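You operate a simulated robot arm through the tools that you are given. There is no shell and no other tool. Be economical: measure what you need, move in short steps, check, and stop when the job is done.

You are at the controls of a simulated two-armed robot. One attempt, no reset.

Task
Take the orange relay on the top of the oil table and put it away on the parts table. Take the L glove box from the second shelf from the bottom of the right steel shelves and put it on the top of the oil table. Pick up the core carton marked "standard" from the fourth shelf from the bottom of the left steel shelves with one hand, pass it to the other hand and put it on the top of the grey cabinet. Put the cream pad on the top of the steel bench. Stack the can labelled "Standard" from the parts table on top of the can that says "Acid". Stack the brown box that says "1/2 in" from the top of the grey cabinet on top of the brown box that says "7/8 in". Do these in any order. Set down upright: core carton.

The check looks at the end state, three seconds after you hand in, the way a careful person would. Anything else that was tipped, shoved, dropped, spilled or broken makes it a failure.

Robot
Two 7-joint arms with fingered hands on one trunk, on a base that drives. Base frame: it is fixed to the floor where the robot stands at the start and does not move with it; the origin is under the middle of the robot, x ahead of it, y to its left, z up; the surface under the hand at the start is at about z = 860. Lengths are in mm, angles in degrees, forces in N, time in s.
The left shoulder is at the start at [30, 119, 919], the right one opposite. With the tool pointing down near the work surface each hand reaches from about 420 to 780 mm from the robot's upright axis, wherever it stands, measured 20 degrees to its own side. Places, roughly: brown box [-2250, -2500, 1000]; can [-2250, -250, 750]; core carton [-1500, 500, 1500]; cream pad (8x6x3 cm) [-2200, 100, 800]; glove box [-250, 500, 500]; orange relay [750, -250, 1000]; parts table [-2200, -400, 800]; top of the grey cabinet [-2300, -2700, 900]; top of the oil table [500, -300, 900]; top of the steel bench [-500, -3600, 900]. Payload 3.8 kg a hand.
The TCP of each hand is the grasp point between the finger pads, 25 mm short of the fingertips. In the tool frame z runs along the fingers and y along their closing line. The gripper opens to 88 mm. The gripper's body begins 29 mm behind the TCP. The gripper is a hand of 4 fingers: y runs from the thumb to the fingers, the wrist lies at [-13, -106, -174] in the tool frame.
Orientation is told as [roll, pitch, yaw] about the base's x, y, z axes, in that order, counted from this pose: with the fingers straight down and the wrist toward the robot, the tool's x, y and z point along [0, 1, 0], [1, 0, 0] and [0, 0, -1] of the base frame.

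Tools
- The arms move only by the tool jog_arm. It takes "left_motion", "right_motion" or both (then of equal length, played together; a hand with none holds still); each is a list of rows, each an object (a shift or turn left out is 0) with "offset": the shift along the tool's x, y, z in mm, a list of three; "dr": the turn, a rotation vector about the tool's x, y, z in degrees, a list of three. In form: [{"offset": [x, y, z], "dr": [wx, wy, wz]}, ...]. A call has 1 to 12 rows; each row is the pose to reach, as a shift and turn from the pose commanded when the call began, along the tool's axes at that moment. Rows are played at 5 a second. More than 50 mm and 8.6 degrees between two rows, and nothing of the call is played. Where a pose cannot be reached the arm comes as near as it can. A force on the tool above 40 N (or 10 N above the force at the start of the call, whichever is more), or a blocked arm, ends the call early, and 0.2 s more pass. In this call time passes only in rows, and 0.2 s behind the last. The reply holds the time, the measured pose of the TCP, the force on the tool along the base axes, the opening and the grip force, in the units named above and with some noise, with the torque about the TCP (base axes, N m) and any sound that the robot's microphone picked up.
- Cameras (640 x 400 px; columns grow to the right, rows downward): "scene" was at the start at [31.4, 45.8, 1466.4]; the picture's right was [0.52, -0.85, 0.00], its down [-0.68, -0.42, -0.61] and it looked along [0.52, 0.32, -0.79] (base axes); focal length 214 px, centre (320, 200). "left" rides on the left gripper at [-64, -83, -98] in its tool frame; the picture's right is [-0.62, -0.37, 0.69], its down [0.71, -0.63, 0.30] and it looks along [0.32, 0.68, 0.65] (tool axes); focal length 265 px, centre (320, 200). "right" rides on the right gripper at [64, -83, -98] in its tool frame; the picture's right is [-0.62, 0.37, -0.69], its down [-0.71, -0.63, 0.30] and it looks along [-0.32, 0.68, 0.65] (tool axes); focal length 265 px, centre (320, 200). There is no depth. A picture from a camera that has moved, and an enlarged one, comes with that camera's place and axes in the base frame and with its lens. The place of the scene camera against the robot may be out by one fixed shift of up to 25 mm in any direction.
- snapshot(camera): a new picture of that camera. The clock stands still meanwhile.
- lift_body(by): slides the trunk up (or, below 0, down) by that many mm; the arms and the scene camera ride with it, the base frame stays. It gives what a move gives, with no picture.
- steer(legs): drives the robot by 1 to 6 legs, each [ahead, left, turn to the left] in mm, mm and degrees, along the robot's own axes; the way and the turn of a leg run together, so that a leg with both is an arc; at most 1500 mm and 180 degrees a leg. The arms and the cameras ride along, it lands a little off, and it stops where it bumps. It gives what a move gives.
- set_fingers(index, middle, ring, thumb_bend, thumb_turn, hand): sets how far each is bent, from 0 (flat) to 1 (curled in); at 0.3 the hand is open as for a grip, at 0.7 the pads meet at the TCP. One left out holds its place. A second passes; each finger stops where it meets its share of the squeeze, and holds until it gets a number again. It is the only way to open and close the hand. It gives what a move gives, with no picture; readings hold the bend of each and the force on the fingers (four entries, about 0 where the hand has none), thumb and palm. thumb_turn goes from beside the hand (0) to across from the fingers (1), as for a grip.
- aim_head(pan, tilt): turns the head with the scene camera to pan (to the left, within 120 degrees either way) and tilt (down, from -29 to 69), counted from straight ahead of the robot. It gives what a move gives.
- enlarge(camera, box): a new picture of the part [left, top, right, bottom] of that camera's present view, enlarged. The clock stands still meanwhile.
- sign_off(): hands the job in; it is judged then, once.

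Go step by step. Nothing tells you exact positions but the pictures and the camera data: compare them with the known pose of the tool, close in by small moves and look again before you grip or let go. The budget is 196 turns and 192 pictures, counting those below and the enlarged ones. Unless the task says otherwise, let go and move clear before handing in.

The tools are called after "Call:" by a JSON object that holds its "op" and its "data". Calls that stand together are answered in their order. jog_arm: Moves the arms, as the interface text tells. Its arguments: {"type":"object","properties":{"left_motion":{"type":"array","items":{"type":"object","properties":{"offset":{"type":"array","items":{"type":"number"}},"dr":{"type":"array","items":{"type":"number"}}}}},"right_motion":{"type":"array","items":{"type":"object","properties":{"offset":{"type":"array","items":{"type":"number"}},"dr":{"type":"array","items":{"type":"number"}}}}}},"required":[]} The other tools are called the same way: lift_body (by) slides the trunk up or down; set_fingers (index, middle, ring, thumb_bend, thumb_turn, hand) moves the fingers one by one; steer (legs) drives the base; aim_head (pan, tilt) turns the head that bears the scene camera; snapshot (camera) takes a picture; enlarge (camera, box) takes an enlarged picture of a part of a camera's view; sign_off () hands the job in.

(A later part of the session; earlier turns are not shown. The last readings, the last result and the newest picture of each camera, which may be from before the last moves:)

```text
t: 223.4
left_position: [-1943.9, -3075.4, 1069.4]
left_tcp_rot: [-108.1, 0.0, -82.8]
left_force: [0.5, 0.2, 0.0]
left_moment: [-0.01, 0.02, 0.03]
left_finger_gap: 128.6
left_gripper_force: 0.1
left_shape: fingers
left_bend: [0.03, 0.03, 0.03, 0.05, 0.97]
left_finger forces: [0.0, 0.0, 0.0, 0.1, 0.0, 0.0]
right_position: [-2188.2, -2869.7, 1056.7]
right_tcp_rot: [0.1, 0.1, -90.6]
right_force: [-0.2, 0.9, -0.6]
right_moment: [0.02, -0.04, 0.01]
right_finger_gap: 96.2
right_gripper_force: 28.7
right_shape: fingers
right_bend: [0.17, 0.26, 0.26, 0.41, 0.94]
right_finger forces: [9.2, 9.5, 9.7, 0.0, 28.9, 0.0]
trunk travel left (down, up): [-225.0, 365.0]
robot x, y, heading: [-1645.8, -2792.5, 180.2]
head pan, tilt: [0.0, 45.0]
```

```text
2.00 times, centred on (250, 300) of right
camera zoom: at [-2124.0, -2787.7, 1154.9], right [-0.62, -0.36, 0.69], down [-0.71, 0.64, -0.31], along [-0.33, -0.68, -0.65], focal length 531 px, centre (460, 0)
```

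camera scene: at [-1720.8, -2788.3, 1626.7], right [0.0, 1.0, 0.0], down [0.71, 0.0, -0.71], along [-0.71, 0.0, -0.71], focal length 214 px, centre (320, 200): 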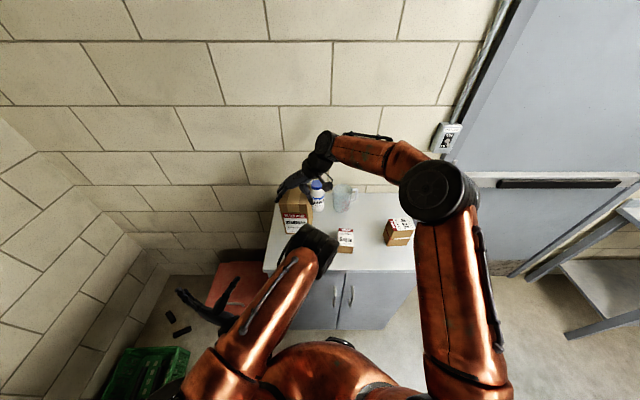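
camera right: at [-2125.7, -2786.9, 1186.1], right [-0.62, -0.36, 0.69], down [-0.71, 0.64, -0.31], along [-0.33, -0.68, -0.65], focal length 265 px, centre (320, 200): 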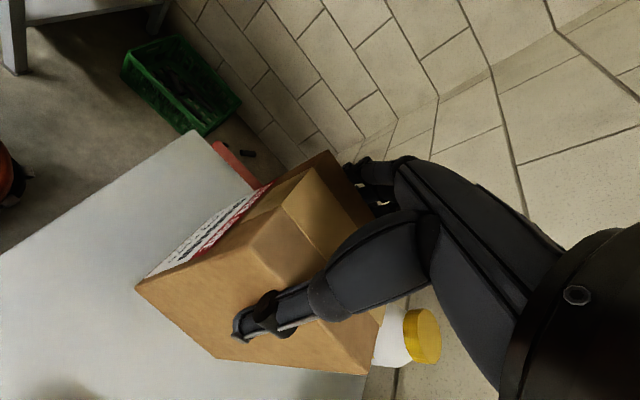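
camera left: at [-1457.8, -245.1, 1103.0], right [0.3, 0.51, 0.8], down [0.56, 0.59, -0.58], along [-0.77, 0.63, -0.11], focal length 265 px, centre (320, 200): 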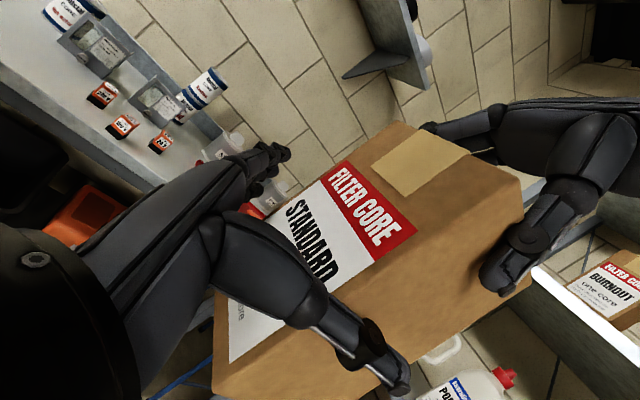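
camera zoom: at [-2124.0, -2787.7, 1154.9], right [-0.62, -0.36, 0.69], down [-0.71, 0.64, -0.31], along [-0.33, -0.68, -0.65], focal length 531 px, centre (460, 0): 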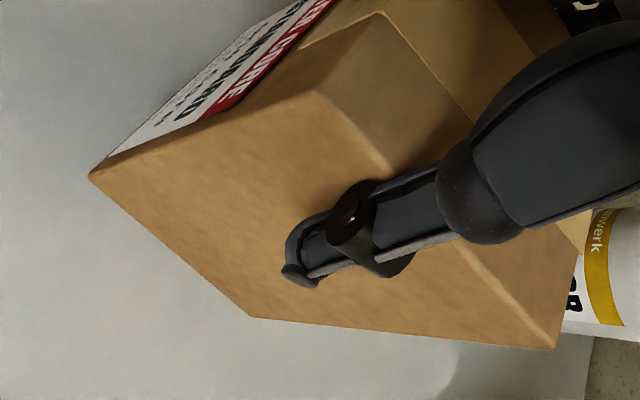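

Call:
{"op": "jog_arm", "data": {"right_motion": [{"offset": [0, 0, 1.5]}, {"offset": [0, 0, 3]}]}}

Call:
{"op": "jog_arm", "data": {"right_motion": [{"offset": [0, 0, 1.5]}, {"offset": [0, 0, 3]}]}}

Call:
{"op": "jog_arm", "data": {"right_motion": [{"offset": [0, 0, 1.5]}, {"offset": [0, 0, 3]}]}}

```text
t: 224.0
left_position: [-1944.1, -3075.1, 1070.1]
left_tcp_rot: [-108.2, 0.1, -83.0]
left_force: [-0.3, 0.7, -0.5]
left_moment: [0.01, 0.0, -0.02]
left_finger_gap: 128.9
left_gripper_force: 0.1
left_shape: fingers
left_bend: [0.03, 0.03, 0.03, 0.05, 0.97]
left_finger forces: [0.1, 0.0, 0.1, 0.0, 0.0, 0.0]
right_position: [-2189.6, -2868.4, 1053.3]
right_tcp_rot: [0.1, 0.2, -90.5]
right_force: [0.2, -0.6, -1.3]
right_moment: [0.01, -0.01, 0.03]
right_finger_gap: 96.3
right_gripper_force: 29.6
right_shape: fingers
right_bend: [0.17, 0.26, 0.26, 0.41, 0.94]
right_finger forces: [9.4, 9.5, 9.8, 0.0, 29.0, 0.1]
trunk travel left (down, up): [-225.0, 365.0]
robot x, y, heading: [-1645.6, -2799.1, 179.7]
head pan, tilt: [0.0, 45.0]
```

```text
t: 224.6
left_position: [-1943.6, -3076.2, 1069.5]
left_tcp_rot: [-108.1, 0.0, -82.9]
left_force: [0.1, 0.6, -0.6]
left_moment: [0.01, 0.01, 0.0]
left_finger_gap: 128.5
left_gripper_force: 0.1
left_shape: fingers
left_bend: [0.03, 0.03, 0.03, 0.05, 0.97]
left_finger forces: [0.0, 0.0, 0.0, 0.0, 0.0, 0.1]
right_position: [-2188.4, -2868.9, 1049.7]
right_tcp_rot: [0.1, 0.2, -90.6]
right_force: [0.9, -0.5, -0.3]
right_moment: [0.0, -0.06, 0.03]
right_finger_gap: 96.0
right_gripper_force: 28.6
right_shape: fingers
right_bend: [0.17, 0.26, 0.26, 0.41, 0.94]
right_finger forces: [9.3, 9.5, 9.6, 0.0, 28.9, 0.0]
trunk travel left (down, up): [-225.0, 365.0]
robot x, y, heading: [-1645.4, -2792.6, 180.0]
head pan, tilt: [0.0, 45.0]
```

```text
t: 225.2
left_position: [-1944.1, -3076.1, 1068.9]
left_tcp_rot: [-108.1, 0.0, -83.0]
left_force: [0.2, -0.5, -0.3]
left_moment: [-0.03, -0.02, -0.02]
left_finger_gap: 128.4
left_gripper_force: 0.0
left_shape: fingers
left_bend: [0.03, 0.03, 0.03, 0.05, 0.97]
left_finger forces: [0.0, 0.0, 0.0, 0.0, 0.0, 0.0]
right_position: [-2188.7, -2870.8, 1048.0]
right_tcp_rot: [0.2, -0.1, -90.5]
right_force: [0.5, -0.5, 0.5]
right_moment: [0.03, -0.05, -0.01]
right_finger_gap: 96.3
right_gripper_force: 28.9
right_shape: fingers
right_bend: [0.17, 0.26, 0.26, 0.41, 0.94]
right_finger forces: [9.4, 9.5, 9.7, 0.0, 28.9, 0.0]
trunk travel left (down, up): [-225.0, 365.0]
robot x, y, heading: [-1648.3, -2796.2, 180.1]
head pan, tilt: [0.0, 45.0]
```

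Call:
{"op": "jog_arm", "data": {"right_motion": [{"offset": [0, 0, 1.5]}, {"offset": [0, 0, 3]}]}}

Call:
{"op": "jog_arm", "data": {"right_motion": [{"offset": [0, 0, 1.5]}, {"offset": [0, 0, 3]}]}}

Call:
{"op": "aim_head", "data": {"pan": -20, "tilt": 45}}

Call:
{"op": "snapshot", "data": {"camera": "scene"}}

```text
t: 225.8
left_position: [-1944.2, -3074.8, 1069.7]
left_tcp_rot: [-108.2, -0.1, -82.9]
left_force: [0.0, 0.9, -0.2]
left_moment: [0.0, 0.01, 0.0]
left_finger_gap: 128.6
left_gripper_force: 0.0
left_shape: fingers
left_bend: [0.03, 0.03, 0.03, 0.05, 0.97]
left_finger forces: [0.0, 0.0, 0.1, 0.0, 0.0, 0.1]
right_position: [-2188.3, -2868.5, 1046.1]
right_tcp_rot: [0.1, -0.1, -90.6]
right_force: [3.4, 2.4, 6.8]
right_moment: [-0.24, 0.06, 0.07]
right_finger_gap: 96.4
right_gripper_force: 30.1
right_shape: fingers
right_bend: [0.17, 0.26, 0.26, 0.41, 0.93]
right_finger forces: [10.3, 8.9, 9.8, 0.0, 30.9, 0.0]
trunk travel left (down, up): [-225.0, 365.0]
robot x, y, heading: [-1643.8, -2794.5, 180.0]
head pan, tilt: [0.0, 45.0]
```

```text
t: 226.4
left_position: [-1941.6, -3074.5, 1071.8]
left_tcp_rot: [-108.3, -0.1, -82.9]
left_force: [-0.1, 0.5, 0.7]
left_moment: [0.0, 0.0, -0.03]
left_finger_gap: 128.7
left_gripper_force: 0.1
left_shape: fingers
left_bend: [0.03, 0.03, 0.03, 0.05, 0.97]
left_finger forces: [0.1, 0.0, 0.0, 0.0, 0.1, 0.1]
right_position: [-2185.9, -2869.1, 1044.1]
right_tcp_rot: [-0.2, -0.3, -90.6]
right_force: [7.2, 2.9, 22.2]
right_moment: [-0.57, 0.17, 0.08]
right_finger_gap: 96.9
right_gripper_force: 30.7
right_shape: fingers
right_bend: [0.17, 0.26, 0.25, 0.41, 0.93]
right_finger forces: [11.3, 8.3, 9.7, 0.0, 32.1, 0.0]
trunk travel left (down, up): [-225.0, 365.0]
robot x, y, heading: [-1643.4, -2796.4, 180.1]
head pan, tilt: [0.0, 45.0]
```

```text
t: 227.2
left_position: [-1941.1, -3074.2, 1070.6]
left_tcp_rot: [-108.3, -0.1, -82.9]
left_force: [0.5, 1.0, 0.4]
left_moment: [0.0, 0.02, 0.02]
left_finger_gap: 128.5
left_gripper_force: 0.0
left_shape: fingers
left_bend: [0.03, 0.03, 0.03, 0.05, 0.97]
left_finger forces: [0.0, 0.0, 0.0, 0.1, 0.0, 0.1]
right_position: [-2185.3, -2869.1, 1044.5]
right_tcp_rot: [-0.2, -0.1, -90.6]
right_force: [5.0, 4.2, 30.3]
right_moment: [-0.87, 0.21, 0.07]
right_finger_gap: 97.2
right_gripper_force: 30.9
right_shape: fingers
right_bend: [0.17, 0.26, 0.25, 0.41, 0.93]
right_finger forces: [12.2, 8.5, 9.7, 0.1, 32.3, 0.1]
trunk travel left (down, up): [-225.0, 365.0]
robot x, y, heading: [-1646.4, -2796.2, 179.8]
head pan, tilt: [-20.0, 45.0]
```

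```text
35 pictures are left
camera scene: at [-1710.5, -2758.6, 1627.0], right [0.34, 0.94, 0.0], down [0.66, -0.24, -0.71], along [-0.67, 0.24, -0.71], focal length 214 px, centre (320, 200)
```

scene: 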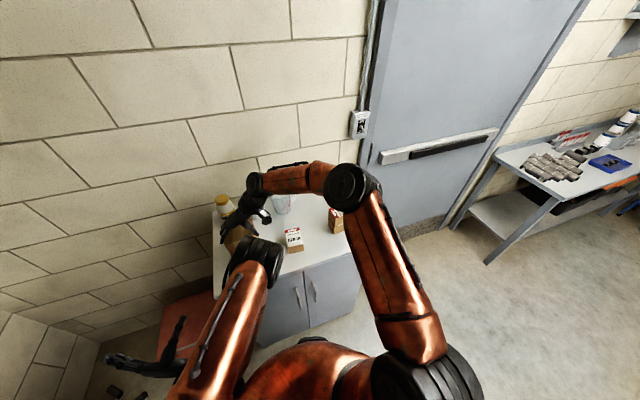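

Contact reached (TCP ≈1046). Relieve the load, then release the carton.

Call:
{"op": "jog_arm", "data": {"right_motion": [{"offset": [0, 0, -2]}, {"offset": [0, 0, -4]}]}}

Call:
{"op": "enlarge", "data": {"camera": "right", "box": [100, 120, 420, 400]}}

```text
t: 227.8
left_position: [-1943.0, -3075.4, 1069.0]
left_tcp_rot: [-108.2, 0.0, -82.9]
left_force: [0.8, -0.1, -0.1]
left_moment: [-0.03, 0.02, -0.01]
left_finger_gap: 128.6
left_gripper_force: 0.1
left_shape: fingers
left_bend: [0.03, 0.03, 0.03, 0.05, 0.97]
left_finger forces: [0.0, 0.0, 0.1, 0.0, 0.1, 0.1]
right_position: [-2185.7, -2867.8, 1044.1]
right_tcp_rot: [0.1, 0.1, -90.4]
right_force: [4.4, 0.4, 14.7]
right_moment: [-0.69, 0.22, 0.02]
right_finger_gap: 96.9
right_gripper_force: 28.5
right_shape: fingers
right_bend: [0.17, 0.26, 0.25, 0.41, 0.93]
right_finger forces: [10.2, 9.1, 9.6, 0.0, 27.8, 0.0]
trunk travel left (down, up): [-225.0, 365.0]
robot x, y, heading: [-1647.0, -2790.8, 180.1]
head pan, tilt: [-20.0, 45.0]
```

```text
1.43 times, centred on (260, 260) of right
camera zoom: at [-2121.5, -2787.0, 1143.6], right [-0.62, -0.36, 0.69], down [-0.71, 0.64, -0.3], along [-0.33, -0.68, -0.66], focal length 379 px, centre (406, 114)
```

zoom: 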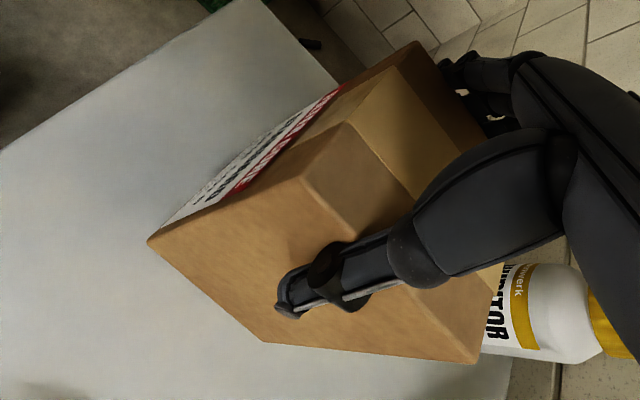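

Call:
{"op": "set_fingers", "data": {"hand": "right", "index": 0.1, "middle": 0.17, "ring": 0.17, "thumb_bend": 0.3}}

Call:
{"op": "set_fingers", "data": {"hand": "right", "index": 0.02, "middle": 0.02, "ring": 0.02, "thumb_bend": 0.05}}

Call:
{"op": "snapshot", "data": {"camera": "right"}}

```text
t: 228.8
left_position: [-1944.4, -3075.9, 1070.0]
left_tcp_rot: [-108.2, -0.1, -82.9]
left_force: [0.8, 0.1, 0.6]
left_moment: [-0.01, -0.01, -0.01]
left_finger_gap: 128.7
left_gripper_force: 0.0
left_shape: fingers
left_bend: [0.03, 0.03, 0.03, 0.05, 0.97]
left_finger forces: [0.0, 0.1, 0.0, 0.0, 0.0, 0.0]
right_position: [-2188.0, -2868.6, 1045.2]
right_tcp_rot: [0.0, -0.1, -90.6]
right_force: [0.2, 1.6, 0.0]
right_moment: [-0.03, 0.0, -0.01]
right_finger_gap: 109.4
right_gripper_force: 0.9
right_shape: fingers
right_bend: [0.1, 0.17, 0.17, 0.28, 0.97]
right_finger forces: [0.0, 0.0, 0.1, 0.0, 1.1, 0.0]
trunk travel left (down, up): [-225.0, 365.0]
robot x, y, heading: [-1644.8, -2795.4, 179.9]
head pan, tilt: [-20.0, 45.0]
```

```text
t: 229.8
left_position: [-1944.4, -3074.9, 1070.7]
left_tcp_rot: [-108.1, 0.0, -82.8]
left_force: [-0.6, 0.7, -1.4]
left_moment: [-0.02, 0.02, 0.0]
left_finger_gap: 128.4
left_gripper_force: 0.0
left_shape: fingers
left_bend: [0.03, 0.03, 0.03, 0.05, 0.97]
left_finger forces: [0.0, 0.0, 0.1, 0.0, 0.0, 0.0]
right_position: [-2188.6, -2868.2, 1045.1]
right_tcp_rot: [0.2, 0.0, -90.5]
right_force: [-0.4, -0.2, 0.3]
right_moment: [0.01, 0.02, -0.01]
right_finger_gap: 129.0
right_gripper_force: 0.1
right_shape: fingers
right_bend: [0.02, 0.02, 0.02, 0.05, 0.97]
right_finger forces: [0.1, 0.0, 0.0, 0.1, 0.0, 0.0]
trunk travel left (down, up): [-225.0, 365.0]
robot x, y, heading: [-1645.3, -2797.2, 179.8]
head pan, tilt: [-20.0, 45.0]
```

```text
33 pictures are left
camera right: at [-2123.6, -2787.2, 1143.8], right [-0.62, -0.36, 0.69], down [-0.71, 0.64, -0.3], along [-0.33, -0.68, -0.65], focal length 265 px, centre (320, 200)
```

right: 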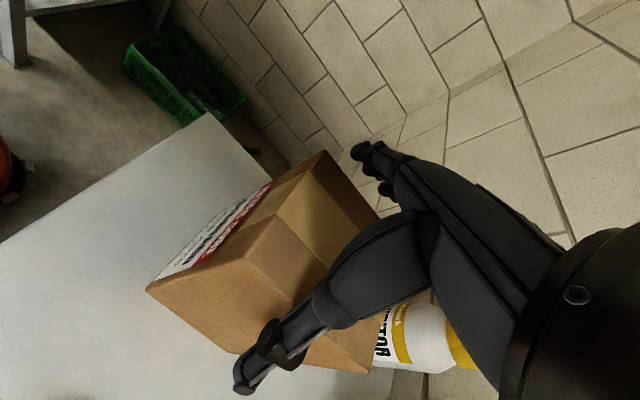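

Carton stands upright and free. Lift the hand straight up and back away.

Call:
{"op": "jog_arm", "data": {"right_motion": [{"offset": [0, 0, -20]}, {"offset": [0, 0, -60]}, {"offset": [0, 0, -100]}, {"offset": [0, 0, -140]}]}}

Call:
{"op": "steer", "data": {"legs": [[-400, 0, 0]]}}

Call:
{"op": "aim_head", "data": {"pan": 0, "tilt": 35}}

Call:
{"op": "snapshot", "data": {"camera": "scene"}}

```text
t: 230.8
left_position: [-1942.6, -3074.8, 1069.2]
left_tcp_rot: [-108.1, 0.0, -83.0]
left_force: [-0.3, -0.8, -0.3]
left_moment: [-0.03, 0.05, -0.05]
left_finger_gap: 128.6
left_gripper_force: 0.1
left_shape: fingers
left_bend: [0.03, 0.03, 0.03, 0.05, 0.97]
left_finger forces: [0.0, 0.0, 0.1, 0.1, 0.0, 0.0]
right_position: [-2187.9, -2869.8, 1184.6]
right_tcp_rot: [0.1, 0.1, -90.4]
right_force: [-0.1, 0.1, -0.8]
right_moment: [0.01, -0.04, -0.02]
right_finger_gap: 129.3
right_gripper_force: 0.0
right_shape: fingers
right_bend: [0.02, 0.02, 0.02, 0.05, 0.97]
right_finger forces: [0.0, 0.0, 0.0, 0.0, 0.0, 0.0]
trunk travel left (down, up): [-225.0, 365.0]
robot x, y, heading: [-1642.3, -2793.8, 180.1]
head pan, tilt: [-20.0, 45.0]
```

```text
t: 233.3
left_position: [-1536.5, -3075.9, 1069.9]
left_tcp_rot: [-108.2, 0.0, -82.8]
left_force: [0.5, -0.3, -0.3]
left_moment: [0.03, 0.04, 0.0]
left_finger_gap: 128.7
left_gripper_force: 0.0
left_shape: fingers
left_bend: [0.03, 0.03, 0.03, 0.05, 0.97]
left_finger forces: [0.0, 0.0, 0.0, 0.0, 0.1, 0.1]
right_position: [-1781.8, -2869.3, 1186.2]
right_tcp_rot: [0.0, -0.1, -90.5]
right_force: [-0.1, 0.5, 0.3]
right_moment: [0.01, -0.01, 0.01]
right_finger_gap: 129.2
right_gripper_force: 0.0
right_shape: fingers
right_bend: [0.02, 0.02, 0.02, 0.05, 0.97]
right_finger forces: [0.0, 0.1, 0.1, 0.0, 0.0, 0.0]
trunk travel left (down, up): [-225.0, 365.0]
robot x, y, heading: [-1240.1, -2798.2, -179.9]
head pan, tilt: [-20.0, 45.0]
```

```text
t: 234.2
left_position: [-1536.8, -3075.9, 1069.7]
left_tcp_rot: [-108.1, 0.0, -82.8]
left_force: [-0.7, -0.1, -0.7]
left_moment: [0.0, 0.04, -0.01]
left_finger_gap: 128.5
left_gripper_force: 0.0
left_shape: fingers
left_bend: [0.03, 0.03, 0.03, 0.05, 0.97]
left_finger forces: [0.0, 0.1, 0.1, 0.1, 0.0, 0.0]
right_position: [-1783.1, -2869.5, 1186.1]
right_tcp_rot: [0.1, -0.1, -90.3]
right_force: [-1.0, -0.1, 0.0]
right_moment: [0.01, 0.02, 0.0]
right_finger_gap: 129.2
right_gripper_force: 0.0
right_shape: fingers
right_bend: [0.02, 0.02, 0.02, 0.05, 0.97]
right_finger forces: [0.1, 0.1, 0.0, 0.0, 0.1, 0.1]
trunk travel left (down, up): [-225.0, 365.0]
robot x, y, heading: [-1239.0, -2792.6, -179.9]
head pan, tilt: [0.0, 35.0]
```

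```text
32 pictures are left
camera scene: at [-1320.2, -2787.5, 1641.6], right [0.0, 1.0, 0.0], down [0.57, 0.0, -0.82], along [-0.82, 0.0, -0.57], focal length 214 px, centre (320, 200)
```

scene: 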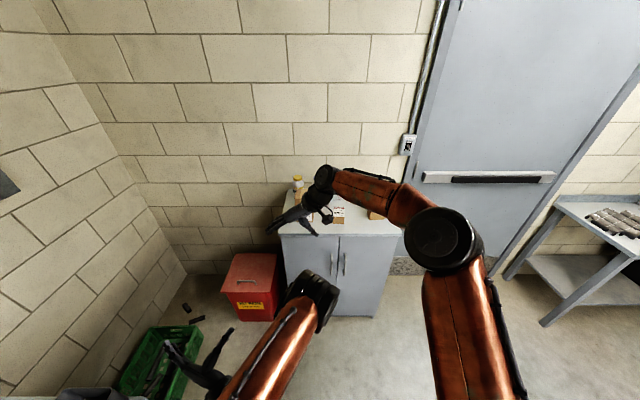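

Carton placed. Last task: the L glove box. I'll use the left hand pointing down with its wrist to the left; first re-orient it here in open space.

Call:
{"op": "jog_arm", "data": {"left_motion": [{"offset": [0, 0, 30], "dr": [0, 6, 0]}, {"offset": [-20, 0, 60], "dr": [0, 12, 0]}, {"offset": [-40, 0, 100], "dr": [0, 18, 0]}]}}

Call:
{"op": "jog_arm", "data": {"left_motion": [{"dr": [4.6, 4.6, 4.6]}, {"dr": [9.2, 9.2, 9.2]}, {"dr": [13.8, 13.8, 13.8]}, {"dr": [18.4, 18.4, 18.4]}, {"dr": [23, 23, 23]}, {"dr": [27.6, 27.6, 27.6]}, {"dr": [32.2, 32.2, 32.2]}, {"dr": [36.8, 36.8, 36.8]}]}}

Call:
{"op": "jog_arm", "data": {"left_motion": [{"dr": [4.65, 4.65, 4.65]}, {"dr": [9.3, 9.3, 9.3]}, {"dr": [13.95, 13.95, 13.95]}, {"dr": [18.6, 18.6, 18.6]}, {"dr": [23.2, 23.2, 23.2]}, {"dr": [27.9, 27.9, 27.9]}, {"dr": [32.5, 32.5, 32.5]}]}}

```text
t: 235.0
left_position: [-1648.9, -3086.4, 1122.8]
left_tcp_rot: [-90.1, -0.1, -82.8]
left_force: [0.8, -0.9, 0.1]
left_moment: [0.01, -0.01, -0.01]
left_finger_gap: 128.7
left_gripper_force: 0.1
left_shape: fingers
left_bend: [0.03, 0.03, 0.03, 0.05, 0.97]
left_finger forces: [0.0, 0.0, 0.1, 0.0, 0.1, 0.0]
left hand out of reach, approached as far as the arm can: row 1, 2, 3
right_position: [-1781.0, -2870.3, 1185.3]
right_tcp_rot: [0.0, 0.0, -90.5]
right_force: [0.2, 0.0, -0.8]
right_moment: [0.03, 0.0, -0.02]
right_finger_gap: 129.3
right_gripper_force: 0.0
right_shape: fingers
right_bend: [0.02, 0.02, 0.02, 0.05, 0.97]
right_finger forces: [0.0, 0.0, 0.0, 0.1, 0.0, 0.0]
trunk travel left (down, up): [-225.0, 365.0]
robot x, y, heading: [-1237.7, -2796.5, -179.7]
head pan, tilt: [0.0, 35.0]
```

```text
t: 236.8
left_position: [-1676.9, -3099.0, 1124.2]
left_tcp_rot: [-41.7, -19.5, -131.1]
left_force: [-0.9, -0.6, -0.5]
left_moment: [0.02, -0.03, 0.0]
left_finger_gap: 128.5
left_gripper_force: 0.0
left_shape: fingers
left_bend: [0.03, 0.03, 0.03, 0.05, 0.97]
left_finger forces: [0.0, 0.1, 0.0, 0.0, 0.0, 0.1]
left hand out of reach, approached as far as the arm can: row 1, 2, 3, 4, 5, 6, 7, 8
right_position: [-1782.5, -2870.2, 1184.3]
right_tcp_rot: [0.1, -0.1, -90.4]
right_force: [0.5, 0.1, 0.3]
right_moment: [-0.04, 0.01, -0.02]
right_finger_gap: 129.1
right_gripper_force: 0.1
right_shape: fingers
right_bend: [0.02, 0.02, 0.02, 0.05, 0.97]
right_finger forces: [0.1, 0.0, 0.0, 0.0, 0.0, 0.0]
trunk travel left (down, up): [-225.0, 365.0]
robot x, y, heading: [-1238.8, -2793.4, -180.2]
head pan, tilt: [0.0, 35.0]
```

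```text
t: 238.4
left_position: [-1678.0, -3101.2, 1122.4]
left_tcp_rot: [0.2, -0.2, -172.8]
left_force: [0.6, -0.1, 0.2]
left_moment: [-0.01, -0.01, 0.03]
left_finger_gap: 128.5
left_gripper_force: 0.1
left_shape: fingers
left_bend: [0.03, 0.03, 0.03, 0.05, 0.97]
left_finger forces: [0.0, 0.1, 0.1, 0.1, 0.1, 0.0]
right_position: [-1782.1, -2871.0, 1184.3]
right_tcp_rot: [0.1, 0.1, -90.3]
right_force: [-0.3, -0.2, -0.1]
right_moment: [-0.01, -0.01, 0.01]
right_finger_gap: 129.3
right_gripper_force: 0.0
right_shape: fingers
right_bend: [0.02, 0.02, 0.02, 0.05, 0.97]
right_finger forces: [0.0, 0.0, 0.0, 0.1, 0.1, 0.0]
trunk travel left (down, up): [-225.0, 365.0]
robot x, y, heading: [-1240.1, -2795.2, -180.2]
head pan, tilt: [0.0, 35.0]
```

Call:
{"op": "jog_arm", "data": {"right_motion": [{"offset": [0, -45, 0]}, {"offset": [10, -90, 0]}, {"offset": [20, -135, 0]}, {"offset": [40, -180, 0]}, {"offset": [60, -220, 0]}, {"offset": [80, -255, 0]}]}}

Call:
{"op": "jog_arm", "data": {"left_motion": [{"offset": [-20, 2, 0], "dr": [0, 0, 8.1]}, {"offset": [-41, 4, 0], "dr": [0, 0, 16.2]}, {"offset": [-62, 6, 0], "dr": [0, 0, 24.3]}, {"offset": [-83, 8, 0], "dr": [0, 0, 32.4]}, {"offset": [-104, 10, 0], "dr": [0, 0, 40.5]}, {"offset": [-125, 12, 0], "dr": [0, 0, 48.6]}, {"offset": [-146, 14, 0], "dr": [0, 0, 56.7]}, {"offset": [-167, 17, 0], "dr": [0, 0, 64.8]}, {"offset": [-188, 20, 0], "dr": [0, 0, 72.9]}, {"offset": [-209, 23, 0], "dr": [0, 0, 81]}, {"offset": [-230, 26, 0], "dr": [0, 0, 89.1]}, {"offset": [-251, 28, 0], "dr": [0, 0, 97.2]}]}}

Call:
{"op": "snapshot", "data": {"camera": "scene"}}

```text
t: 239.8
left_position: [-1677.2, -3097.7, 1122.9]
left_tcp_rot: [0.1, -0.2, -172.7]
left_force: [-0.8, 0.1, 0.0]
left_moment: [0.03, -0.03, 0.01]
left_finger_gap: 128.4
left_gripper_force: 0.0
left_shape: fingers
left_bend: [0.03, 0.03, 0.03, 0.05, 0.97]
left_finger forces: [0.1, 0.1, 0.1, 0.0, 0.1, 0.0]
right_position: [-1697.8, -2613.0, 1185.4]
right_tcp_rot: [0.0, 0.0, -90.4]
right_force: [0.0, 0.6, 0.6]
right_moment: [-0.01, -0.01, -0.03]
right_finger_gap: 129.2
right_gripper_force: 0.0
right_shape: fingers
right_bend: [0.02, 0.02, 0.02, 0.05, 0.97]
right_finger forces: [0.0, 0.0, 0.1, 0.1, 0.0, 0.1]
trunk travel left (down, up): [-225.0, 365.0]
robot x, y, heading: [-1237.7, -2794.5, -180.0]
head pan, tilt: [0.0, 35.0]
```

```text
t: 242.4
left_position: [-1737.2, -2852.4, 1121.4]
left_tcp_rot: [0.1, 0.1, 89.9]
left_force: [0.5, -0.7, 0.0]
left_moment: [0.0, 0.02, 0.0]
left_finger_gap: 128.7
left_gripper_force: 0.2
left_shape: fingers
left_bend: [0.03, 0.03, 0.03, 0.05, 0.97]
left_finger forces: [0.0, 0.1, 0.1, 0.0, 0.1, 0.0]
right_position: [-1700.7, -2613.5, 1184.2]
right_tcp_rot: [0.1, 0.0, -90.4]
right_force: [0.2, -0.7, 0.7]
right_moment: [0.0, -0.04, 0.0]
right_finger_gap: 129.2
right_gripper_force: 0.0
right_shape: fingers
right_bend: [0.02, 0.02, 0.02, 0.05, 0.97]
right_finger forces: [0.1, 0.1, 0.0, 0.1, 0.0, 0.0]
trunk travel left (down, up): [-225.0, 365.0]
robot x, y, heading: [-1238.5, -2794.0, -179.9]
head pan, tilt: [0.0, 35.0]
```

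```text
31 pictures are left
camera scene: at [-1320.9, -2786.8, 1641.6], right [0.0, 1.0, 0.0], down [0.57, 0.0, -0.82], along [-0.82, 0.0, -0.57], focal length 214 px, centre (320, 200)
```

scene: 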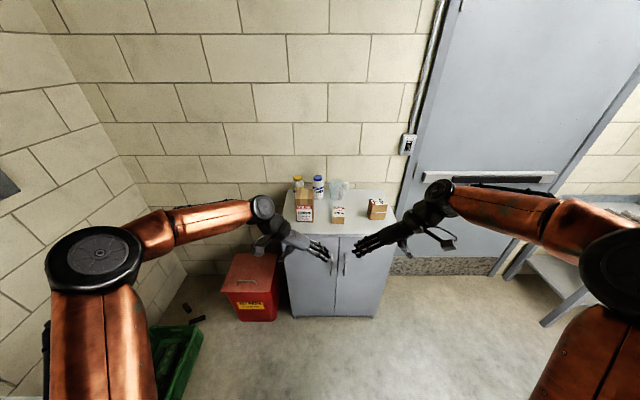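

All looks good here, the carton is upright. Drive to the right shelves for the glove box.

Call:
{"op": "steer", "data": {"legs": [[0, 0, -90], [1300, -570, 0], [1200, -570, 0]]}}

Call:
{"op": "aim_head", "data": {"pan": 0, "tilt": 50}}

Call:
{"op": "snapshot", "data": {"camera": "scene"}}

```text
t: 259.6
left_position: [-95.5, 194.5, 1121.3]
left_tcp_rot: [0.0, 0.0, -1.6]
left_force: [-0.3, -0.2, 0.6]
left_moment: [-0.02, 0.0, 0.0]
left_finger_gap: 128.6
left_gripper_force: 0.1
left_shape: fingers
left_bend: [0.03, 0.03, 0.03, 0.05, 0.97]
left_finger forces: [0.0, 0.0, 0.0, 0.0, 0.0, 0.0]
right_position: [144.3, 148.5, 1183.8]
right_tcp_rot: [0.2, -0.1, 178.0]
right_force: [-0.4, 0.2, -0.1]
right_moment: [-0.03, 0.02, 0.03]
right_finger_gap: 129.1
right_gripper_force: 0.1
right_shape: fingers
right_bend: [0.02, 0.02, 0.02, 0.05, 0.97]
right_finger forces: [0.0, 0.0, 0.0, 0.1, 0.0, 0.0]
trunk travel left (down, up): [-225.0, 365.0]
robot x, y, heading: [-52.3, -305.1, 88.6]
head pan, tilt: [0.0, 35.0]
```

```text
t: 260.4
left_position: [-96.1, 193.8, 1121.1]
left_tcp_rot: [0.1, 0.1, -1.6]
left_force: [-0.3, 0.2, 0.4]
left_moment: [0.01, 0.02, 0.03]
left_finger_gap: 128.7
left_gripper_force: 0.0
left_shape: fingers
left_bend: [0.03, 0.03, 0.03, 0.05, 0.97]
left_finger forces: [0.0, 0.1, 0.1, 0.0, 0.0, 0.0]
right_position: [142.1, 148.6, 1184.8]
right_tcp_rot: [0.2, 0.1, 178.0]
right_force: [0.2, 0.2, 0.1]
right_moment: [-0.01, 0.02, -0.04]
right_finger_gap: 129.5
right_gripper_force: 0.0
right_shape: fingers
right_bend: [0.02, 0.02, 0.02, 0.05, 0.97]
right_finger forces: [0.0, 0.0, 0.0, 0.0, 0.0, 0.1]
trunk travel left (down, up): [-225.0, 365.0]
robot x, y, heading: [-47.8, -306.3, 88.5]
head pan, tilt: [0.0, 50.0]
```

```text
30 pictures are left
camera scene: at [-60.6, -241.2, 1619.9], right [1.0, -0.03, 0.0], down [-0.02, -0.77, -0.64], along [0.02, 0.64, -0.77], focal length 214 px, centre (320, 200)
```

scene: 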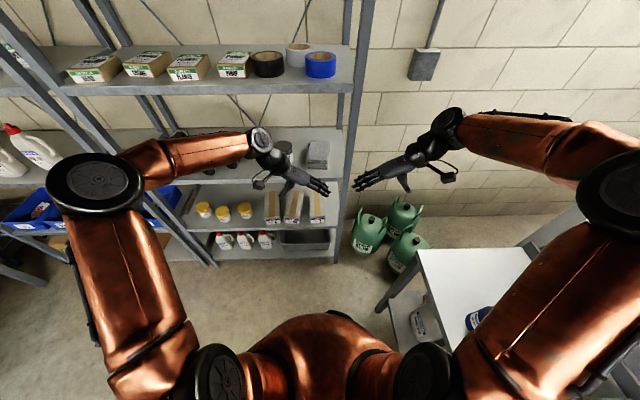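

Call:
{"op": "enlarge", "data": {"camera": "scene", "box": [250, 170, 360, 260]}}

Call:
{"op": "lift_body", "data": {"by": -225}}

Call:
{"op": "snapshot", "data": {"camera": "left"}}

```text
4.44 times, centred on (305, 215) of scene
camera zoom: at [-60.6, -241.2, 1619.9], right [1.0, -0.03, 0.0], down [-0.02, -0.77, -0.64], along [0.02, 0.64, -0.77], focal length 953 px, centre (387, 133)
```

zoom: 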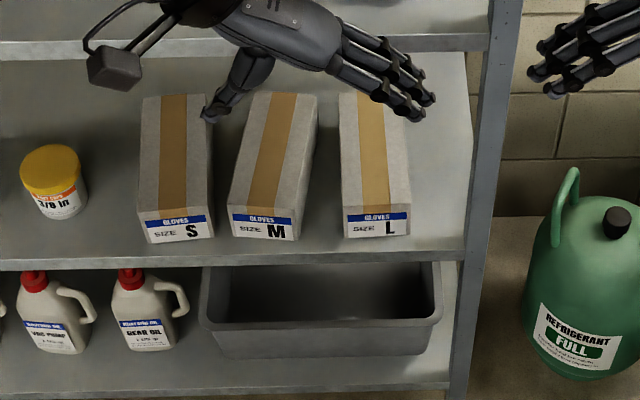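

```text
t: 262.8
left_position: [-95.6, 194.1, 895.9]
left_tcp_rot: [0.1, 0.1, -1.6]
left_force: [0.3, 0.6, 0.8]
left_moment: [-0.02, 0.0, 0.02]
left_finger_gap: 128.5
left_gripper_force: 0.0
left_shape: fingers
left_bend: [0.03, 0.03, 0.03, 0.05, 0.97]
left_finger forces: [0.0, 0.0, 0.0, 0.0, 0.0, 0.1]
right_position: [143.9, 148.5, 960.2]
right_tcp_rot: [0.1, -0.1, 178.0]
right_force: [-0.3, 0.4, 0.5]
right_moment: [0.0, -0.04, -0.01]
right_finger_gap: 129.2
right_gripper_force: 0.1
right_shape: fingers
right_bend: [0.02, 0.02, 0.02, 0.05, 0.97]
right_finger forces: [0.1, 0.0, 0.0, 0.0, 0.0, 0.0]
trunk travel left (down, up): [0.0, 590.0]
robot x, y, heading: [-48.5, -301.1, 88.5]
head pan, tilt: [0.0, 50.0]
```

```text
28 pictures are left
camera left: at [-179.7, 131.5, 994.8], right [-0.39, -0.61, -0.69], down [-0.61, 0.73, -0.3], along [0.69, 0.31, -0.65], focal length 265 px, centre (320, 200)
```

left: 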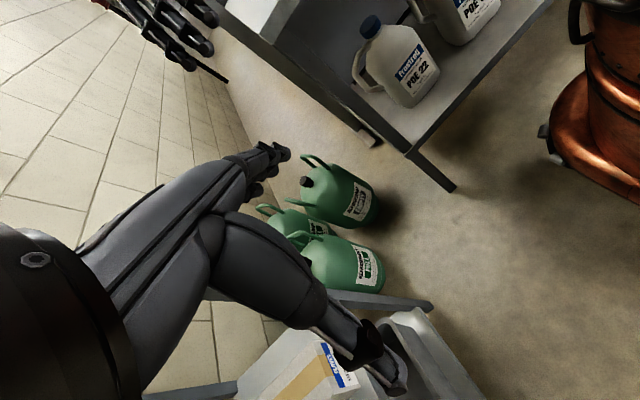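

Call:
{"op": "steer", "data": {"legs": [[0, 0, 1.5]]}}

Call:
{"op": "jog_arm", "data": {"left_motion": [{"offset": [0, 8, 33], "dr": [0, 6, 0]}, {"offset": [0, 16, 66], "dr": [0, 12, 0]}, {"offset": [0, 24, 99], "dr": [0, 18, 0]}, {"offset": [0, 32, 132], "dr": [0, 24, 0]}, {"offset": [0, 40, 165], "dr": [0, 30, 0]}, {"offset": [0, 46, 195], "dr": [0, 36, 0]}]}}

Call:
{"op": "steer", "data": {"legs": [[130, 0, 0]]}}

Call:
{"op": "snapshot", "data": {"camera": "left"}}

Call:
{"op": "snapshot", "data": {"camera": "scene"}}

```text
t: 263.5
left_position: [-108.6, 192.7, 895.5]
left_tcp_rot: [0.1, 0.1, -0.1]
left_force: [0.0, 0.2, -0.6]
left_moment: [-0.02, 0.0, 0.02]
left_finger_gap: 128.5
left_gripper_force: 0.0
left_shape: fingers
left_bend: [0.03, 0.03, 0.03, 0.05, 0.97]
left_finger forces: [0.1, 0.1, 0.1, 0.0, 0.0, 0.1]
right_position: [131.7, 154.8, 959.5]
right_tcp_rot: [0.0, 0.0, 179.5]
right_force: [0.2, 0.8, 0.0]
right_moment: [0.0, 0.01, -0.03]
right_finger_gap: 129.0
right_gripper_force: 0.0
right_shape: fingers
right_bend: [0.02, 0.02, 0.02, 0.05, 0.97]
right_finger forces: [0.1, 0.0, 0.1, 0.0, 0.0, 0.0]
trunk travel left (down, up): [0.0, 590.0]
robot x, y, heading: [-49.0, -305.9, 90.0]
head pan, tilt: [0.0, 50.0]
```

```text
t: 264.9
left_position: [-62.6, 192.7, 699.0]
left_tcp_rot: [36.1, 0.2, -0.1]
left_force: [-0.3, 0.0, 0.3]
left_moment: [0.01, -0.01, 0.05]
left_finger_gap: 128.6
left_gripper_force: 0.0
left_shape: fingers
left_bend: [0.03, 0.03, 0.03, 0.05, 0.97]
left_finger forces: [0.0, 0.0, 0.1, 0.1, 0.1, 0.0]
right_position: [130.6, 154.4, 960.5]
right_tcp_rot: [0.2, 0.0, 179.5]
right_force: [-0.1, 0.0, -0.2]
right_moment: [0.01, -0.01, 0.0]
right_finger_gap: 129.0
right_gripper_force: 0.2
right_shape: fingers
right_bend: [0.02, 0.02, 0.02, 0.05, 0.97]
right_finger forces: [0.1, 0.0, 0.1, 0.1, 0.0, 0.0]
trunk travel left (down, up): [0.0, 590.0]
robot x, y, heading: [-51.3, -307.0, 90.3]
head pan, tilt: [0.0, 50.0]
```

```text
t: 266.2
left_position: [-60.4, 326.7, 699.2]
left_tcp_rot: [36.0, 0.1, -0.2]
left_force: [0.2, -0.2, -0.4]
left_moment: [0.01, -0.01, 0.0]
left_finger_gap: 128.3
left_gripper_force: 0.2
left_shape: fingers
left_bend: [0.03, 0.03, 0.03, 0.05, 0.97]
left_finger forces: [0.1, 0.0, 0.0, 0.1, 0.0, 0.0]
right_position: [134.5, 287.9, 959.2]
right_tcp_rot: [0.1, 0.1, 179.4]
right_force: [0.7, -0.2, -0.5]
right_moment: [-0.02, -0.03, -0.01]
right_finger_gap: 129.4
right_gripper_force: 0.1
right_shape: fingers
right_bend: [0.02, 0.02, 0.02, 0.05, 0.97]
right_finger forces: [0.0, 0.0, 0.1, 0.1, 0.1, 0.0]
trunk travel left (down, up): [0.0, 590.0]
robot x, y, heading: [-48.1, -172.2, 90.1]
head pan, tilt: [0.0, 50.0]
```

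```text
27 pictures are left
camera left: at [-144.0, 216.5, 741.0], right [-0.37, -0.09, -0.92], down [-0.63, 0.76, 0.17], along [0.69, 0.64, -0.34], focal length 265 px, centre (320, 200)
```

left: 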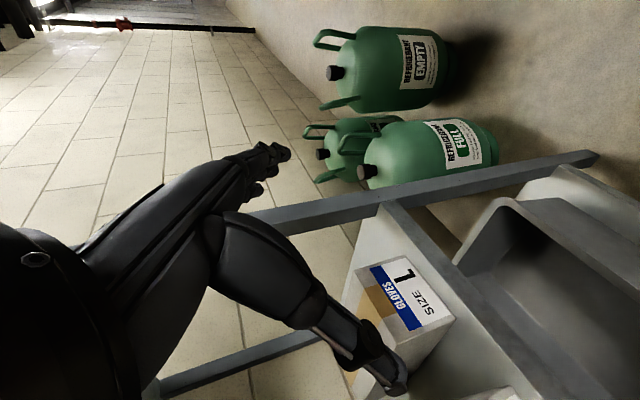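

```text
26 pictures are left
camera scene: at [-61.9, -107.6, 1394.8], right [1.0, 0.0, 0.0], down [0.0, -0.77, -0.64], along [0.0, 0.64, -0.77], focal length 214 px, centre (320, 200)
```

scene: 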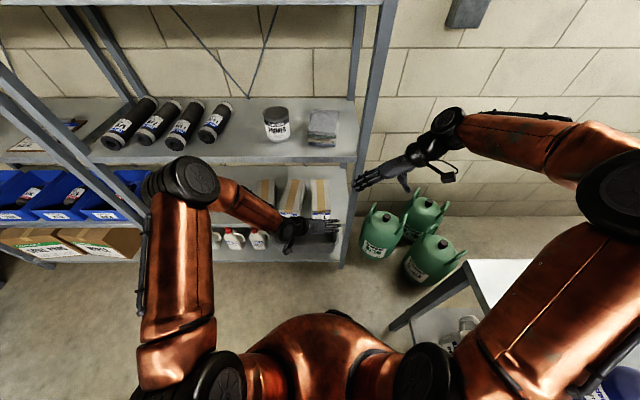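

Call:
{"op": "enlarge", "data": {"camera": "left", "box": [330, 220, 490, 400]}}

Call:
{"op": "enlarge", "data": {"camera": "scene", "box": [260, 160, 370, 260]}}

```text
2.22 times, centred on (410, 310) of left
camera zoom: at [-144.0, 216.5, 741.0], right [-0.37, -0.09, -0.92], down [-0.63, 0.76, 0.17], along [0.69, 0.64, -0.34], focal length 590 px, centre (120, -44)
```

zoom: 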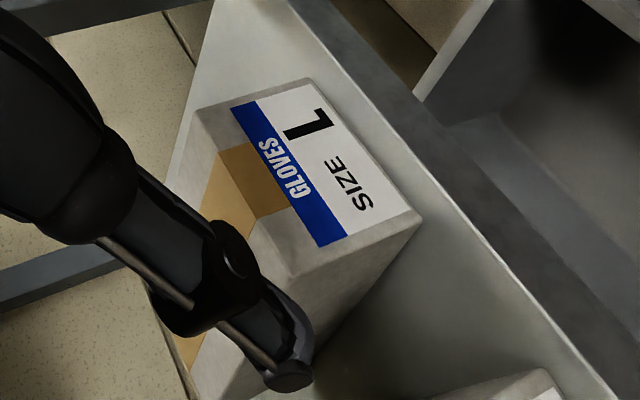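

```text
4.00 times, centred on (315, 210) of scene
camera zoom: at [-61.9, -107.6, 1394.8], right [1.0, 0.0, 0.0], down [0.0, -0.77, -0.64], along [0.0, 0.64, -0.77], focal length 858 px, centre (340, 160)
```

zoom: 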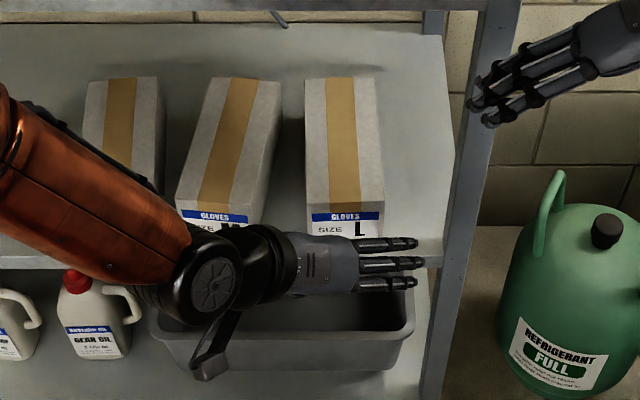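

L box: x -91…-7, y 461…665, z 552…619. Move the open hand in above the box.

Call:
{"op": "jog_arm", "data": {"left_motion": [{"offset": [30, 2, 28]}, {"offset": [60, 4, 56]}, {"offset": [90, 6, 84]}, {"offset": [120, 7, 112]}, {"offset": [150, 7, 138]}]}}

Call:
{"op": "snapshot", "data": {"camera": "left"}}

Call:
{"op": "enlarge", "data": {"camera": "scene", "box": [240, 140, 370, 250]}}

```text
t: 267.4
left_position: [-53.9, 528.5, 676.4]
left_tcp_rot: [35.9, 0.1, -0.2]
left_force: [-0.8, 1.3, -0.4]
left_moment: [0.0, -0.02, -0.04]
left_finger_gap: 128.7
left_gripper_force: 0.1
left_shape: fingers
left_bend: [0.03, 0.03, 0.03, 0.05, 0.97]
left_finger forces: [0.0, 0.1, 0.0, 0.0, 0.1, 0.1]
right_position: [132.6, 285.9, 959.0]
right_tcp_rot: [0.0, 0.0, 179.4]
right_force: [0.4, 0.4, 0.0]
right_moment: [-0.04, 0.01, -0.03]
right_finger_gap: 129.1
right_gripper_force: 0.1
right_shape: fingers
right_bend: [0.02, 0.02, 0.02, 0.05, 0.97]
right_finger forces: [0.0, 0.0, 0.1, 0.0, 0.0, 0.1]
trunk travel left (down, up): [0.0, 590.0]
robot x, y, heading: [-46.6, -172.6, 89.9]
head pan, tilt: [0.0, 50.0]
```

```text
23 pictures are left
camera left: at [-136.8, 418.9, 718.5], right [-0.37, -0.09, -0.92], down [-0.63, 0.76, 0.17], along [0.69, 0.64, -0.34], focal length 265 px, centre (320, 200)
```

left: 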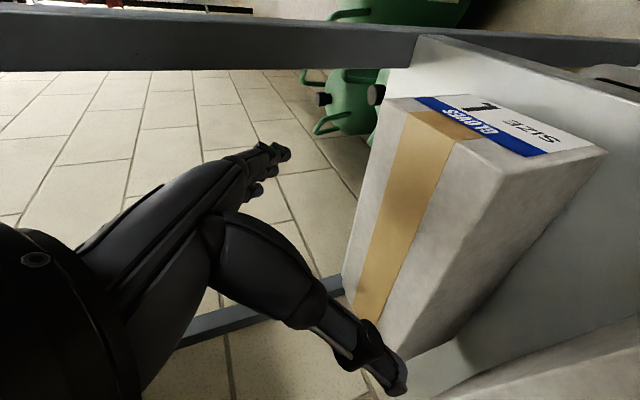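

```text
3.64 times, centred on (305, 195) of scene
camera zoom: at [-61.2, -108.7, 1394.9], right [1.0, 0.0, 0.0], down [0.0, -0.77, -0.64], along [0.0, 0.64, -0.77], focal length 780 px, centre (374, 218)
```

zoom: 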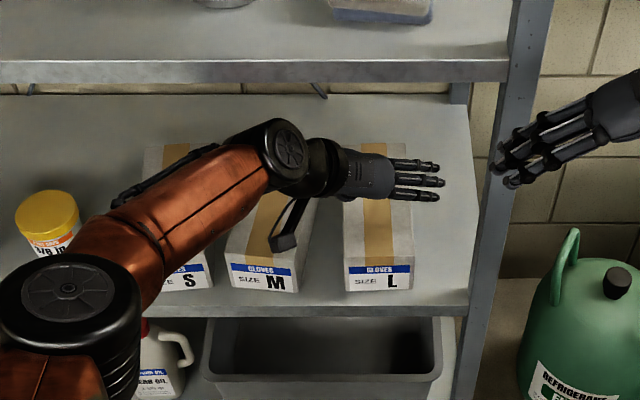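

Call:
{"op": "jog_arm", "data": {"left_motion": [{"offset": [-13, 1, 18]}, {"offset": [-27, 1, 37]}]}}

Call:
{"op": "jog_arm", "data": {"left_motion": [{"offset": [-7, 0, 10]}, {"offset": [-14, 0, 19]}]}}

Call:
{"op": "snapshot", "data": {"camera": "left"}}

```text
t: 268.0
left_position: [-51.5, 528.3, 630.9]
left_tcp_rot: [36.1, -0.2, -0.2]
left_force: [0.5, 0.2, 0.0]
left_moment: [-0.01, -0.03, -0.01]
left_finger_gap: 128.6
left_gripper_force: 0.0
left_shape: fingers
left_bend: [0.03, 0.03, 0.03, 0.05, 0.97]
left_finger forces: [0.1, 0.0, 0.1, 0.0, 0.0, 0.0]
right_position: [132.9, 286.6, 960.4]
right_tcp_rot: [0.0, 0.0, 179.5]
right_force: [-0.6, -0.2, 0.4]
right_moment: [-0.02, -0.02, -0.01]
right_finger_gap: 129.1
right_gripper_force: 0.1
right_shape: fingers
right_bend: [0.02, 0.02, 0.02, 0.05, 0.97]
right_finger forces: [0.0, 0.0, 0.0, 0.0, 0.1, 0.1]
trunk travel left (down, up): [0.0, 590.0]
robot x, y, heading: [-49.7, -171.4, 89.9]
head pan, tilt: [0.0, 50.0]
```

```text
t: 268.6
left_position: [-53.4, 520.6, 605.0]
left_tcp_rot: [36.3, -0.1, -0.1]
left_force: [0.0, 0.2, 1.7]
left_moment: [-0.03, -0.07, 0.02]
left_finger_gap: 129.0
left_gripper_force: 0.8
left_shape: fingers
left_bend: [0.03, 0.03, 0.03, 0.05, 0.97]
left_finger forces: [1.7, 0.0, 0.0, 0.0, 0.0, 0.0]
left hand out of reach, approached as far as the arm can: row 1, 2
right_position: [131.5, 285.6, 959.9]
right_tcp_rot: [0.1, 0.0, 179.4]
right_force: [0.4, 0.6, -0.6]
right_moment: [-0.02, 0.0, -0.02]
right_finger_gap: 129.1
right_gripper_force: 0.2
right_shape: fingers
right_bend: [0.02, 0.02, 0.02, 0.05, 0.97]
right_finger forces: [0.1, 0.1, 0.1, 0.1, 0.1, 0.0]
trunk travel left (down, up): [0.0, 590.0]
robot x, y, heading: [-51.3, -175.3, 90.0]
head pan, tilt: [0.0, 50.0]
```

```text
21 pictures are left
camera left: at [-135.5, 411.1, 646.7], right [-0.37, -0.09, -0.93], down [-0.63, 0.76, 0.18], along [0.69, 0.65, -0.34], focal length 265 px, centre (320, 200)
```

left: 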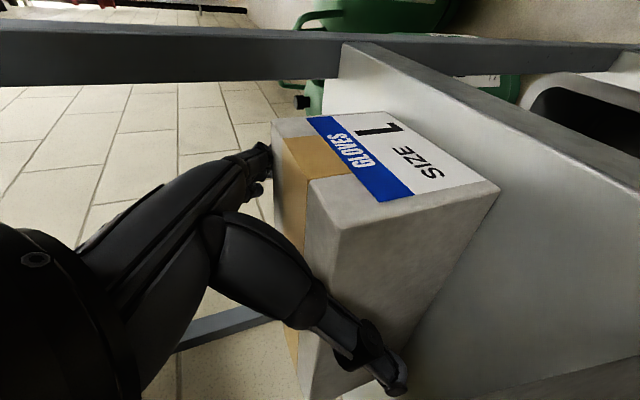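

Fingers straddle the box. Close the left hand.

Call:
{"op": "set_fingers", "data": {"hand": "left", "index": 0.55, "middle": 0.55, "ring": 0.55, "thumb_bend": 0.55}}

Call:
{"op": "jog_arm", "data": {"left_motion": [{"offset": [6, 0, -8]}, {"offset": [13, 0, -18]}]}}

Call:
{"op": "snapshot", "data": {"camera": "left"}}

Call:
{"op": "enlarge", "data": {"camera": "scene", "box": [240, 140, 370, 250]}}

```text
t: 269.6
left_position: [-50.8, 521.1, 605.7]
left_tcp_rot: [36.2, -0.1, -0.2]
left_force: [4.7, -0.5, 19.9]
left_moment: [-0.25, -0.34, -0.36]
left_finger_gap: 108.4
left_gripper_force: 38.7
left_shape: fingers
left_bend: [0.11, 0.26, 0.28, 0.38, 0.97]
left_finger forces: [18.8, 11.0, 11.7, 0.0, 35.6, 0.0]
right_position: [133.5, 284.7, 961.0]
right_tcp_rot: [-0.1, -0.1, 179.3]
right_force: [-0.9, 0.3, -0.3]
right_moment: [-0.01, 0.0, 0.01]
right_finger_gap: 129.1
right_gripper_force: 0.1
right_shape: fingers
right_bend: [0.02, 0.02, 0.02, 0.05, 0.97]
right_finger forces: [0.1, 0.1, 0.1, 0.0, 0.1, 0.1]
trunk travel left (down, up): [0.0, 590.0]
robot x, y, heading: [-44.7, -173.0, 89.9]
head pan, tilt: [0.0, 50.0]
```

```text
t: 270.2
left_position: [-53.4, 518.4, 624.3]
left_tcp_rot: [36.0, 0.2, -0.2]
left_force: [0.8, 0.6, -3.0]
left_moment: [-0.16, 0.02, 0.06]
left_finger_gap: 106.6
left_gripper_force: 32.7
left_shape: fingers
left_bend: [0.12, 0.26, 0.32, 0.39, 0.94]
left_finger forces: [13.3, 9.1, 9.5, 0.0, 32.4, 0.0]
right_position: [133.6, 286.0, 960.0]
right_tcp_rot: [0.1, 0.1, 179.5]
right_force: [0.2, -0.4, -0.7]
right_moment: [-0.03, -0.02, 0.03]
right_finger_gap: 129.3
right_gripper_force: 0.1
right_shape: fingers
right_bend: [0.02, 0.02, 0.02, 0.05, 0.97]
right_finger forces: [0.1, 0.0, 0.0, 0.0, 0.1, 0.1]
trunk travel left (down, up): [0.0, 590.0]
robot x, y, heading: [-48.0, -170.5, 90.0]
head pan, tilt: [0.0, 50.0]
```

```text
20 pictures are left
camera left: at [-136.6, 409.6, 666.6], right [-0.37, -0.09, -0.92], down [-0.63, 0.76, 0.17], along [0.69, 0.64, -0.34], focal length 265 px, centre (320, 200)
```

left: 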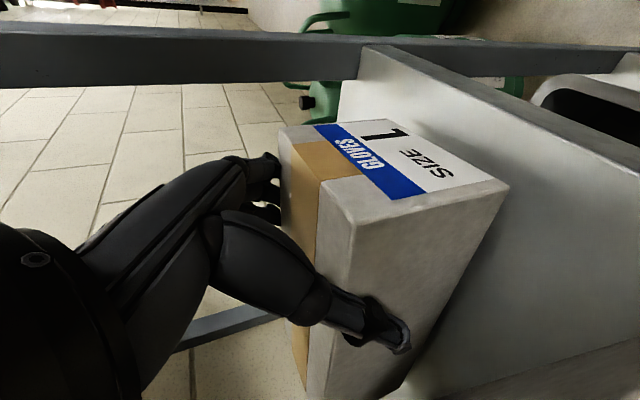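

```text
3.64 times, centred on (305, 195) of scene
camera zoom: at [-61.9, -108.6, 1394.8], right [1.0, 0.0, 0.0], down [0.0, -0.77, -0.64], along [0.0, 0.64, -0.77], focal length 780 px, centre (374, 218)
```

zoom: 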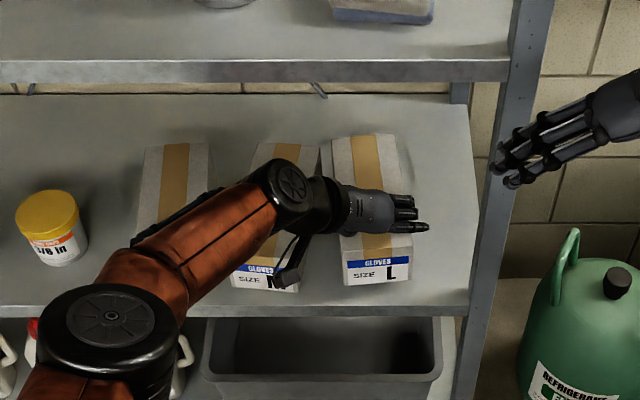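

Call:
{"op": "jog_arm", "data": {"left_motion": [{"offset": [9, 0, -12]}, {"offset": [20, 0, -28]}]}}

Call:
{"op": "snapshot", "data": {"camera": "left"}}

```text
t: 270.8
left_position: [-51.8, 519.3, 659.1]
left_tcp_rot: [36.0, 0.1, -0.2]
left_force: [1.8, 0.9, -4.4]
left_moment: [-0.15, -0.02, 0.01]
left_finger_gap: 107.0
left_gripper_force: 32.7
left_shape: fingers
left_bend: [0.12, 0.26, 0.32, 0.39, 0.94]
left_finger forces: [13.2, 9.3, 9.4, 0.2, 32.1, 0.0]
right_position: [132.4, 286.8, 960.2]
right_tcp_rot: [0.1, 0.0, 179.4]
right_force: [-0.4, -0.4, -0.7]
right_moment: [-0.02, -0.05, -0.02]
right_finger_gap: 129.0
right_gripper_force: 0.0
right_shape: fingers
right_bend: [0.02, 0.02, 0.02, 0.05, 0.97]
right_finger forces: [0.1, 0.1, 0.0, 0.0, 0.1, 0.1]
trunk travel left (down, up): [0.0, 590.0]
robot x, y, heading: [-47.9, -175.3, 89.9]
head pan, tilt: [0.0, 50.0]
```

```text
18 pictures are left
camera left: at [-134.4, 410.1, 701.6], right [-0.37, -0.09, -0.92], down [-0.63, 0.76, 0.18], along [0.69, 0.64, -0.34], focal length 265 px, centre (320, 200)
```

left: 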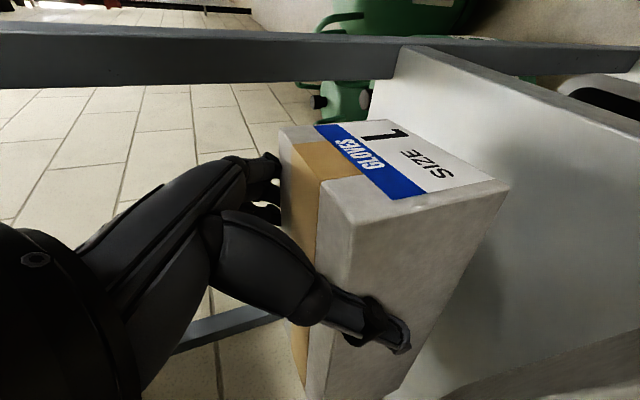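

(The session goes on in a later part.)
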